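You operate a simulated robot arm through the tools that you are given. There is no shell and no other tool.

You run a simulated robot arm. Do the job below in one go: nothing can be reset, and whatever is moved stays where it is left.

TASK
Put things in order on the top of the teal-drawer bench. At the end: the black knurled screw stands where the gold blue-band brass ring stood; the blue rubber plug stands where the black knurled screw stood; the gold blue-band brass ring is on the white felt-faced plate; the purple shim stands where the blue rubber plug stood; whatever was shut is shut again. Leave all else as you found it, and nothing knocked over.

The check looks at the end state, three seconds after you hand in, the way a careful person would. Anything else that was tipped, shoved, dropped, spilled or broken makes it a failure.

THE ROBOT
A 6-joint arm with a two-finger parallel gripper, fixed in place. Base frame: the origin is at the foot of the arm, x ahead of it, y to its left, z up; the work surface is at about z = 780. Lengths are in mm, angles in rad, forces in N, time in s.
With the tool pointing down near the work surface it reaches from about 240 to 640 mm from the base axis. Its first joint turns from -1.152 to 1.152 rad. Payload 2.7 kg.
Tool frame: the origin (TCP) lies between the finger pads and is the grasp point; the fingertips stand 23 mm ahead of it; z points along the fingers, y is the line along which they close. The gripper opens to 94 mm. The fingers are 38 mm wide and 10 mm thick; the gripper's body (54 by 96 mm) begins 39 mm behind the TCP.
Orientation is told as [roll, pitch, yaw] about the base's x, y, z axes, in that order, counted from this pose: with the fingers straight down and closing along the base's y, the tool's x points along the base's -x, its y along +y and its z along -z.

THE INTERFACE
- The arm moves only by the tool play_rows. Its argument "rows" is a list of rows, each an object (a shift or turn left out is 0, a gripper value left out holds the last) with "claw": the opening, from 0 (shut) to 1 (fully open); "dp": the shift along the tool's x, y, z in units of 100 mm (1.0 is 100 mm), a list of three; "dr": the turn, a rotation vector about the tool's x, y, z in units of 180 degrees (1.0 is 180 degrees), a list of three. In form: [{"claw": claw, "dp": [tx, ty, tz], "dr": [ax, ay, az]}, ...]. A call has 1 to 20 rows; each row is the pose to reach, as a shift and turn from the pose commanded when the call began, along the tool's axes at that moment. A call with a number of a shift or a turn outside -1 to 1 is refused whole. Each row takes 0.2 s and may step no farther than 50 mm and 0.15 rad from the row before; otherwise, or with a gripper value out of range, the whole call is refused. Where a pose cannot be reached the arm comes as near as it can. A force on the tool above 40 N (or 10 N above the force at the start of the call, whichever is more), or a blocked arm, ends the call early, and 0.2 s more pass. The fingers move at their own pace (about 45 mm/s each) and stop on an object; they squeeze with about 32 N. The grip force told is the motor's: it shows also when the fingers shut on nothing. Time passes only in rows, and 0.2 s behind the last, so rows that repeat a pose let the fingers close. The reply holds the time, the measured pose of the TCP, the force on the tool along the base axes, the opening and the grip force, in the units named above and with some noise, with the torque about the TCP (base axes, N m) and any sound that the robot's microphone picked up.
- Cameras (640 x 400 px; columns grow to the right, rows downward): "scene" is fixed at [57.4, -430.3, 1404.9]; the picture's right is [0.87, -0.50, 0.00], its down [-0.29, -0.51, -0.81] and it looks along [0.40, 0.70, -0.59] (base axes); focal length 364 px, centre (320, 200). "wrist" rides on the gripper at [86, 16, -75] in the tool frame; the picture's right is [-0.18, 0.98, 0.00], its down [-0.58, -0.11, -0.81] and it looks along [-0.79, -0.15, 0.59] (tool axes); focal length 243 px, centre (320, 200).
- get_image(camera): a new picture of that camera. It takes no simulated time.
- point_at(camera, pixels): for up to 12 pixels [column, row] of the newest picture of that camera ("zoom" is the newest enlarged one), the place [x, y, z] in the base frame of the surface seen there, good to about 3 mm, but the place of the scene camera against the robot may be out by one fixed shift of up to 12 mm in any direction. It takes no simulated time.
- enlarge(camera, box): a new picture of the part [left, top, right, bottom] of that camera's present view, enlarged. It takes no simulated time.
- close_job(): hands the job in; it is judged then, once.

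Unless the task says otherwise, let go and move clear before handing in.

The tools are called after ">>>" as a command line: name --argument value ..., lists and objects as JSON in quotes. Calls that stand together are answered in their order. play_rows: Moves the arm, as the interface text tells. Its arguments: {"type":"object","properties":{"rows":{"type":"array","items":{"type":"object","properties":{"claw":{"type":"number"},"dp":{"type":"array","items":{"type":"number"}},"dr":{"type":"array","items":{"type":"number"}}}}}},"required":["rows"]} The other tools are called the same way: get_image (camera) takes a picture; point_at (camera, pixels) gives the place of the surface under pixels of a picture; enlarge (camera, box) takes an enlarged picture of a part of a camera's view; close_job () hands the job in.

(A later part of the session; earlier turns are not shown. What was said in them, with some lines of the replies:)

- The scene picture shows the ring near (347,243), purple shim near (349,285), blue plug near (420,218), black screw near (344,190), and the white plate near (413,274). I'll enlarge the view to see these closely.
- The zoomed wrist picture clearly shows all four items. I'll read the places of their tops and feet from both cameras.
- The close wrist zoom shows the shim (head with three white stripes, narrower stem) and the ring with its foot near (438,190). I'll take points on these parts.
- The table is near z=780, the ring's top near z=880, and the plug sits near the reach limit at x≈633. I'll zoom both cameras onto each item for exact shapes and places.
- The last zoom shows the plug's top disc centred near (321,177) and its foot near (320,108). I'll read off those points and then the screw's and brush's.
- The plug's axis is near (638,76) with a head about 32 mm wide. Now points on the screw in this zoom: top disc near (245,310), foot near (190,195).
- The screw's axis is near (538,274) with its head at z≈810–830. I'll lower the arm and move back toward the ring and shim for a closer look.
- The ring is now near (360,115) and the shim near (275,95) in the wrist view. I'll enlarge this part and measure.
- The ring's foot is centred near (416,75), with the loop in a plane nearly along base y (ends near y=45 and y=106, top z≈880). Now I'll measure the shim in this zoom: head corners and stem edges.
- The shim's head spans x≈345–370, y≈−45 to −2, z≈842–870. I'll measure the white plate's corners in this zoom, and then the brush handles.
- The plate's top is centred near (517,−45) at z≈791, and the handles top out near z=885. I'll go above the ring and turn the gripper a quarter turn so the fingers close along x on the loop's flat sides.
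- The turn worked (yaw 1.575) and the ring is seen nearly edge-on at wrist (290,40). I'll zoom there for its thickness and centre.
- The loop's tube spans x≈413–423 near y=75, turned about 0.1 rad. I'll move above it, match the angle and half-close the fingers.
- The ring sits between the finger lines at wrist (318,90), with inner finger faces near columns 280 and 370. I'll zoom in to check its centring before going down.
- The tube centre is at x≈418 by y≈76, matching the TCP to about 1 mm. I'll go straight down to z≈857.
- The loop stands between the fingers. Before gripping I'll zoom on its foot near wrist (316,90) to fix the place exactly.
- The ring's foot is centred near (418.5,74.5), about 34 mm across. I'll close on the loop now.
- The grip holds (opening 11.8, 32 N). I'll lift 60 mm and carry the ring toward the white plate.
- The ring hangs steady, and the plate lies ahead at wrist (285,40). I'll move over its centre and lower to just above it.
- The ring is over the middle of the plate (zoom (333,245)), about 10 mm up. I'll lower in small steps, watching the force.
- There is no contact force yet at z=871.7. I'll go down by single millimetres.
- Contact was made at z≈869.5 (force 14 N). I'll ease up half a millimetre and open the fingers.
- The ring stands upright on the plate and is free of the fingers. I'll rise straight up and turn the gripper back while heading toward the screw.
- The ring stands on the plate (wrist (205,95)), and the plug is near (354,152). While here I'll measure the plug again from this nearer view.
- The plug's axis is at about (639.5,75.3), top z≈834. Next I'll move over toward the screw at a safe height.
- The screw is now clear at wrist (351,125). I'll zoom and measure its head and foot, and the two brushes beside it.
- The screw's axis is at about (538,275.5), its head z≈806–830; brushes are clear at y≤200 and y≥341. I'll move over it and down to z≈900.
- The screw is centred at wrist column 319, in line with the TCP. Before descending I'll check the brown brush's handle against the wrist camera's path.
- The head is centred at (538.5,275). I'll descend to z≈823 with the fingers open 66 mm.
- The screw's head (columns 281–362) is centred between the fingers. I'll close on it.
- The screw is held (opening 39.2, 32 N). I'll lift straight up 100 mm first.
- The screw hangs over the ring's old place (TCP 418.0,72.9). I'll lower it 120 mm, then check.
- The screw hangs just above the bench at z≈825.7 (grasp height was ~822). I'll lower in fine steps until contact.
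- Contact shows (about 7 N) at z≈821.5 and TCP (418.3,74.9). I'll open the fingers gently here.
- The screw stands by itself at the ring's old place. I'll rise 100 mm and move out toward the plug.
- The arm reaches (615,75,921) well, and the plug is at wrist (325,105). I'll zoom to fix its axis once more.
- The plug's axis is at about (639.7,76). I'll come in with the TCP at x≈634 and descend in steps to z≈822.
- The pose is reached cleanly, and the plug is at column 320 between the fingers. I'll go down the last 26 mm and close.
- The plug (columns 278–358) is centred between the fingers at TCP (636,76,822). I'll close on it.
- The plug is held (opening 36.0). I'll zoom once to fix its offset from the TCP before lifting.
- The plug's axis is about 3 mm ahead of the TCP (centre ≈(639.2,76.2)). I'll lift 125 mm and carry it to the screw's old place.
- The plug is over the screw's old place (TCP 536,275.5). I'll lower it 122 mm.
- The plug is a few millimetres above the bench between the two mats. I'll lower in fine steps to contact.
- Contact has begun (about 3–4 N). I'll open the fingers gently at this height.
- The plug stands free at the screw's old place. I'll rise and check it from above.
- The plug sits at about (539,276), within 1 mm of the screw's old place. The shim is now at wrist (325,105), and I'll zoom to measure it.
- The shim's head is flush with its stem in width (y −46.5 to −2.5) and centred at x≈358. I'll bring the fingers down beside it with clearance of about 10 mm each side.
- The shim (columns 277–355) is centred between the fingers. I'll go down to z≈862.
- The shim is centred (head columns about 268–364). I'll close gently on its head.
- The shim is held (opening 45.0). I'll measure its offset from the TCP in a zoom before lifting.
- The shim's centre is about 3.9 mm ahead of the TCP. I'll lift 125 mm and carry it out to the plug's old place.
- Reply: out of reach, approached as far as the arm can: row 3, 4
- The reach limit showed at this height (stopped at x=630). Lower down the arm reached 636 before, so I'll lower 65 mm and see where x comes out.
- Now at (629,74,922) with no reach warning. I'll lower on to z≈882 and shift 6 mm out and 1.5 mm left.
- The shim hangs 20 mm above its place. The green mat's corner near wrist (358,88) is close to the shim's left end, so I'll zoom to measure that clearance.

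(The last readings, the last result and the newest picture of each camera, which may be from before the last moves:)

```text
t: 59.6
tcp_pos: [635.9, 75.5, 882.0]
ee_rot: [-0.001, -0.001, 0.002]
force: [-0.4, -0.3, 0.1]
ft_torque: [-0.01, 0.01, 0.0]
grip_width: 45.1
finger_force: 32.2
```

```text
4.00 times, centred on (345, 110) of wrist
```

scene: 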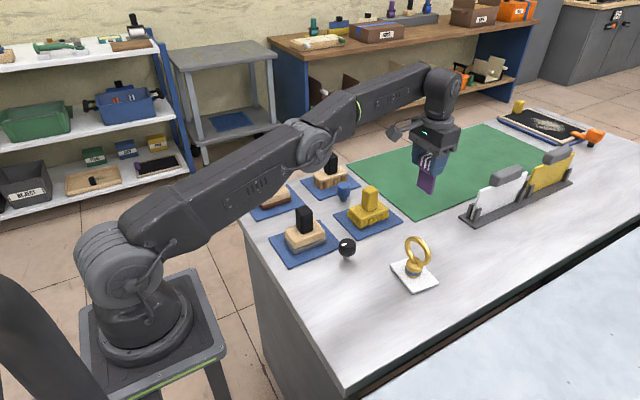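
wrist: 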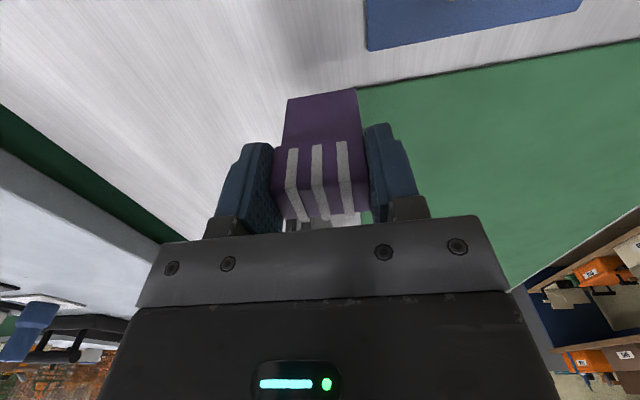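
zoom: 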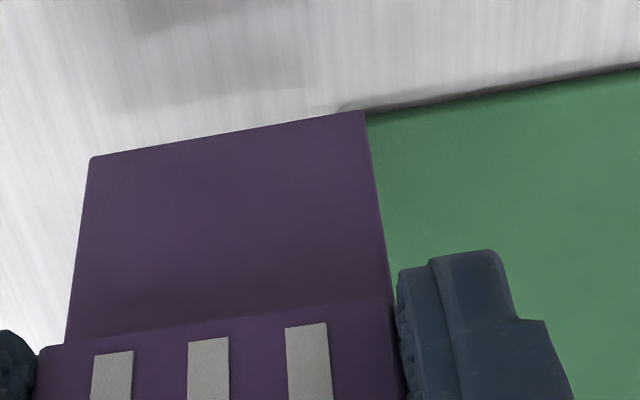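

>>> point_at --camera "zoom" --pixels '[[345, 106], [400, 100], [500, 86], [620, 66], [372, 125], [395, 180], [500, 100], [95, 165], [230, 145], [360, 118], [355, 102], [450, 200]]'

```text
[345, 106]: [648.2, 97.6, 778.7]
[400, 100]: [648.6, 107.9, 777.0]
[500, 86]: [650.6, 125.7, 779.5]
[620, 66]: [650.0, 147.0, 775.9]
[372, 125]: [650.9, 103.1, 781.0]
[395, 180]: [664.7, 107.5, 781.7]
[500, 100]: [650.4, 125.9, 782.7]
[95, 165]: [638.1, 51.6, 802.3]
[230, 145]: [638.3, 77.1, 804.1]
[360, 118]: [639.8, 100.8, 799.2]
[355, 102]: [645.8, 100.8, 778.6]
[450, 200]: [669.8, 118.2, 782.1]
```

The mat's near edge is at x≈649 and the shim's near face at ≈637–638. I'll zoom the scene camera to gauge the stem's thickness before setting down.

>>> enlarge --camera "scene" --box '[410, 185, 450, 235]'

```text
8.00 times, centred on (430, 210) of scene
```

zoom: 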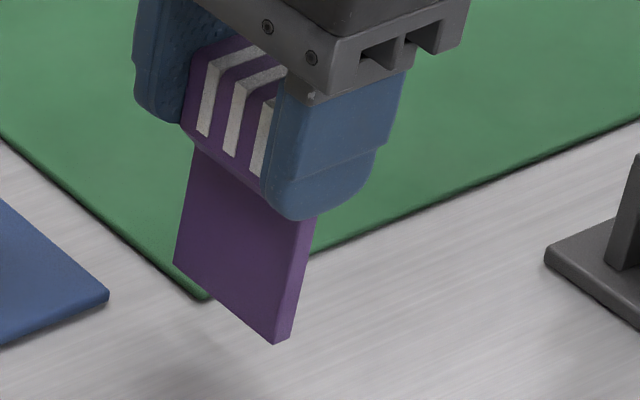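

>>> point_at --camera "zoom" --pixels '[[272, 338], [291, 335], [283, 325], [177, 262], [275, 320], [290, 315], [205, 297], [150, 262], [100, 225], [320, 246], [400, 213]]'

```text
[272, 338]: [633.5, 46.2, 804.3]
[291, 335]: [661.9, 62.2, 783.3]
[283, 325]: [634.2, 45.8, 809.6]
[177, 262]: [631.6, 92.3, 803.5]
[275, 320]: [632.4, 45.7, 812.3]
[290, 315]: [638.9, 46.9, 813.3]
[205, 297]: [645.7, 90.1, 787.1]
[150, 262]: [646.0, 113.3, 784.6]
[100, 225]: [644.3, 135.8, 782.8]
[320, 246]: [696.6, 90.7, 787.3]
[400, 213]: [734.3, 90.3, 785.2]
```

The stem is about 7–8 mm thick, leaving some 5 mm to the mat edge. I'll shift 1 mm back and lower to about 3 mm above the bench.

>>> play_rows --rows '[{"claw": 0, "dp": [0.012, 0, 0.05]}, {"claw": 0, "dp": [0.012, 0, 0.11]}, {"claw": 0, "dp": [0.012, 0, 0.165]}, {"claw": 0, "dp": [0.012, 0, 0.165]}, {"claw": 0, "dp": [0.012, 0, 0.165]}]'

>>> enlarge --camera "wrist" --box '[270, 60, 420, 160]'

```text
t: 60.8
tcp_pos: [634.4, 74.4, 864.9]
ee_rot: [0.0, -0.001, 0.001]
force: [0.3, -1.2, 0.0]
ft_torque: [0.02, 0.01, 0.01]
grip_width: 45.5
finger_force: 31.9
```

```text
4.00 times, centred on (345, 110) of wrist
```

zoom: 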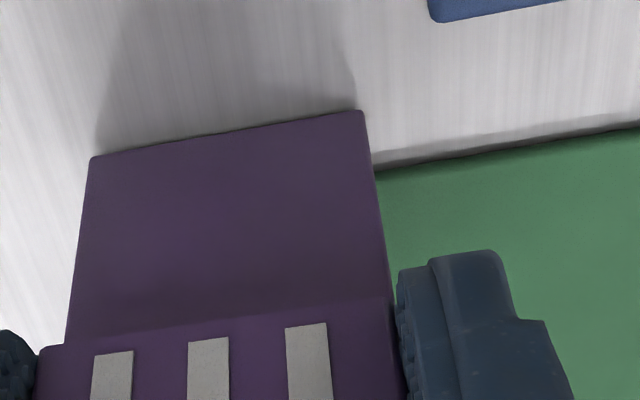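

>>> point_at --camera "zoom" --pixels '[[100, 165], [230, 145], [355, 120], [345, 108], [85, 158], [400, 165], [450, 156], [390, 180], [230, 180]]'

>>> enlarge --camera "scene" --box '[405, 185, 455, 240]'

```text
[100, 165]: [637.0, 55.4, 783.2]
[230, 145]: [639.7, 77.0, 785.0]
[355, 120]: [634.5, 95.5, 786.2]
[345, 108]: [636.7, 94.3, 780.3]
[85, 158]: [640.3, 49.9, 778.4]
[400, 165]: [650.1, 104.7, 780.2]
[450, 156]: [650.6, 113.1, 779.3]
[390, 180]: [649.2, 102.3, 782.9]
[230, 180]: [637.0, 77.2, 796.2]
```

```text
7.27 times, centred on (430, 212) of scene
```

zoom: 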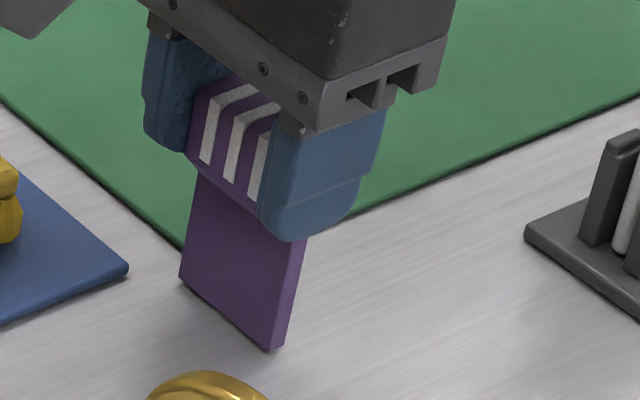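

The foot is clear of the mat, near (640,76), and about 2–3 mm above the bench. I'll lower in fine steps to contact.

>>> play_rows --rows '[{"claw": 0, "dp": [0.005, 0, 0.01]}, {"claw": 0, "dp": [0.005, 0, 0.018]}, {"claw": 0, "dp": [0.005, 0, 0.018]}]'

>>> play_rows --rows '[{"claw": 0, "dp": [0, 0, 0.006]}, {"claw": 0, "dp": [0, 0, 0.006]}]'

```text
t: 61.6
tcp_pos: [633.1, 74.3, 864.0]
ee_rot: [-0.001, -0.002, 0.0]
force: [1.0, 0.0, -0.4]
ft_torque: [-0.01, 0.0, 0.03]
grip_width: 45.5
finger_force: 32.5
```

```text
t: 62.2
tcp_pos: [634.0, 74.7, 862.5]
ee_rot: [0.0, -0.003, 0.0]
force: [0.1, -0.9, 0.0]
ft_torque: [-0.01, 0.0, -0.03]
grip_width: 45.4
finger_force: 32.2
```

No contact yet at z≈862.5. I'll continue half a millimetre at a time.

>>> play_rows --rows '[{"claw": 0, "dp": [0, 0, 0.006]}, {"claw": 0, "dp": [0, 0, 0.006]}]'

>>> play_rows --rows '[{"claw": 0, "dp": [0, 0, 0.005]}, {"claw": 0, "dp": [0, 0, 0.005]}]'

```text
t: 62.8
tcp_pos: [634.2, 75.1, 863.2]
ee_rot: [0.001, -0.003, -0.001]
force: [1.2, 0.7, 3.8]
ft_torque: [0.03, -0.12, 0.07]
grip_width: 45.0
finger_force: 32.1
```

```text
t: 63.4
tcp_pos: [634.1, 75.2, 862.7]
ee_rot: [0.001, -0.004, -0.001]
force: [1.2, 1.1, 9.1]
ft_torque: [0.04, -0.16, -0.03]
grip_width: 45.4
finger_force: 31.9
```

The shim's foot is on the bench (about 9 N). I'll ease slightly and open the fingers a little first, then look.

>>> play_rows --rows '[{"claw": 0, "dp": [0, 0, -0.004]}, {"claw": 0.5, "dp": [0, 0, -0.004]}, {"claw": 0.52, "dp": [0, 0, -0.004]}, {"claw": 0.52, "dp": [0, 0, -0.004]}]'

>>> get_image --camera "wrist"

>>> enlarge --camera "scene" --box '[395, 175, 465, 245]'

```text
t: 64.4
tcp_pos: [633.1, 74.9, 861.6]
ee_rot: [-0.001, 0.001, 0.0]
force: [0.1, -0.2, -0.1]
ft_torque: [0.0, -0.01, 0.0]
grip_width: 49.0
finger_force: 0.0
```

```text
taken
```

wrist: 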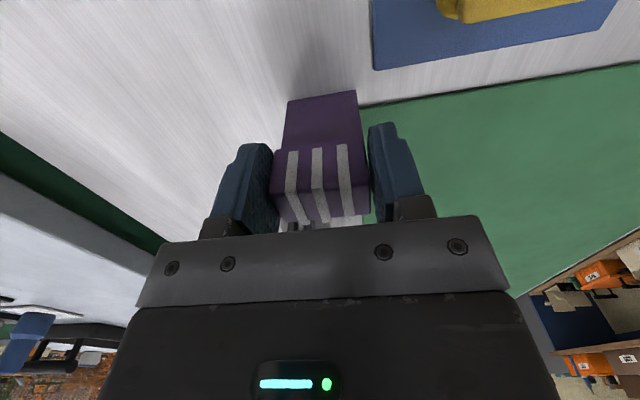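

```text
5.71 times, centred on (430, 210) of scene
```

zoom: 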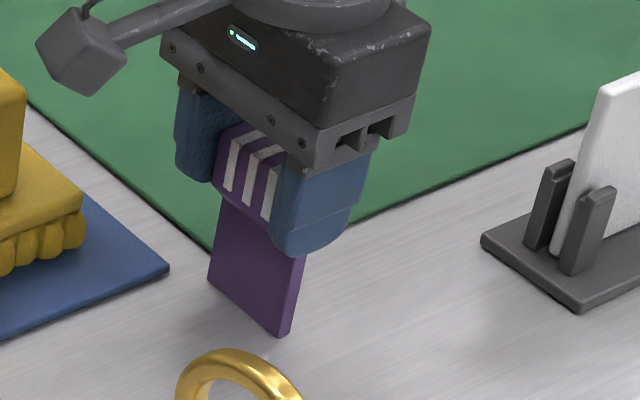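

The shim stands upright between the slightly open fingers. I'll open wider, wait, and then rise straight up.

>>> play_rows --rows '[{"claw": 0.6}, {"claw": 0.72}, {"claw": 0.72}, {"claw": 0.72}]'

>>> play_rows --rows '[{"claw": 0.72, "dp": [0, 0, -0.08]}, {"claw": 0.72, "dp": [0, 0, -0.2]}, {"claw": 0.72, "dp": [0, 0, -0.4]}, {"claw": 0.72, "dp": [0, 0, -0.6]}, {"claw": 0.72, "dp": [0, 0, -0.6]}]'

>>> get_image --camera "wrist"

>>> get_image --camera "scene"

```text
t: 65.4
tcp_pos: [631.6, 75.3, 862.3]
ee_rot: [0.0, -0.002, 0.001]
force: [-0.3, 0.0, 0.4]
ft_torque: [0.01, 0.01, 0.0]
grip_width: 67.6
finger_force: 0.1
```

```text
t: 66.6
tcp_pos: [632.9, 76.4, 922.9]
ee_rot: [0.001, -0.002, -0.001]
force: [-0.2, 0.3, -0.5]
ft_torque: [0.0, 0.02, 0.01]
grip_width: 67.6
finger_force: 0.0
```

```text
taken
```

wrist: 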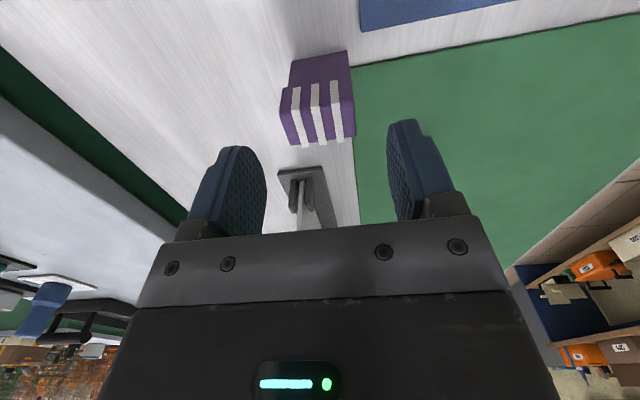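

```text
taken
```

scene: 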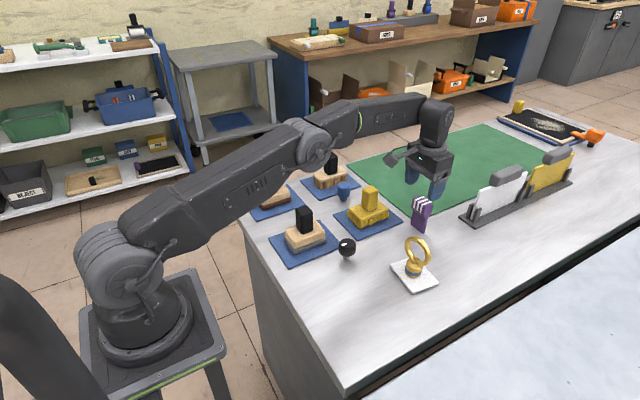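

The shim stands clear of the gripper at the plug's old place. I'll draw the arm back and up, then check everything in close views.

>>> play_rows --rows '[{"claw": 0.72, "dp": [0.05, 0, -0.3]}, {"claw": 0.72, "dp": [0.35, 0, -0.6]}, {"claw": 0.72, "dp": [0.7, 0, -0.9]}, {"claw": 0.72, "dp": [1.0, 0, -1.0]}]'

>>> play_rows --rows '[{"claw": 0.8, "dp": [0.3, 0, -0.3]}, {"claw": 0.9, "dp": [0.65, 0, -0.6]}, {"claw": 1.0, "dp": [1.0, 0.0, -0.9]}, {"claw": 1.0, "dp": [1.0, 0.0, -0.9]}]'

>>> get_image --camera "wrist"

>>> enlarge --camera "scene" --box '[230, 140, 450, 320]'

```text
t: 67.6
tcp_pos: [533.0, 77.0, 1020.9]
ee_rot: [0.001, -0.003, 0.0]
force: [-1.2, -0.7, 0.2]
ft_torque: [0.01, -0.01, -0.03]
grip_width: 67.8
finger_force: 0.0
```

```text
t: 68.6
tcp_pos: [433.6, 75.5, 1112.1]
ee_rot: [0.0, 0.002, -0.001]
force: [0.5, 0.8, -0.6]
ft_torque: [0.0, -0.01, 0.02]
grip_width: 94.0
finger_force: 0.1
```

```text
taken
```

wrist: 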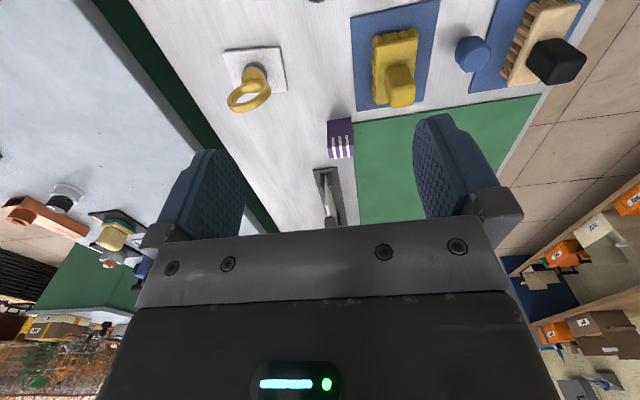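

```text
2.22 times, centred on (340, 230) of scene
```

zoom: 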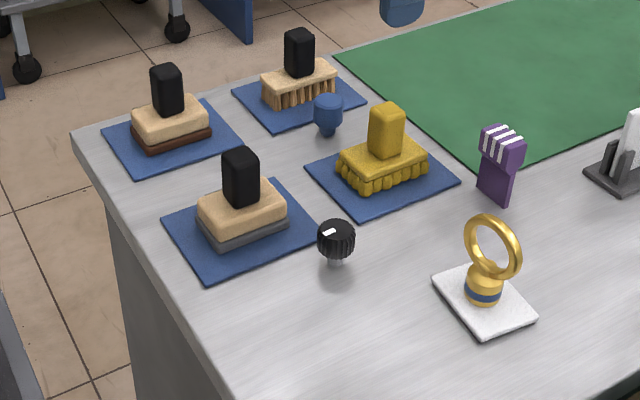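

The final view matches the plan: the plug's foot (327,134) is where the screw's was, the screw's foot (335,263) is where the ring's was, and the shim's foot (495,198) is where the plug's was. The ring stands on the plate at (484,290), the brushes and mats have not moved, and nothing was opened. The gripper is empty and clear, so I'll hand in.

>>> close_job

```text
The job is handed in.
```

The last pictures show all four pieces upright where they should be, and the job is handed in.

- **Ring:** the gold blue-band brass ring stands near the middle of the white felt-faced plate.
- **Screw:** the black knurled screw stands where the ring was. I set it down within about 1 mm by the arm's reading.
- **Plug:** the blue rubber plug stands where the screw was, measured within about 1 mm.
- **Shim:** the purple shim stands where the plug was, about 1 mm off, turned the same way as before and clear of the green mat.

Nothing needed opening, so there was nothing to shut again. The brushes, their mats and the other things nearby look unmoved. The gripper was empty and drawn back when I handed in.
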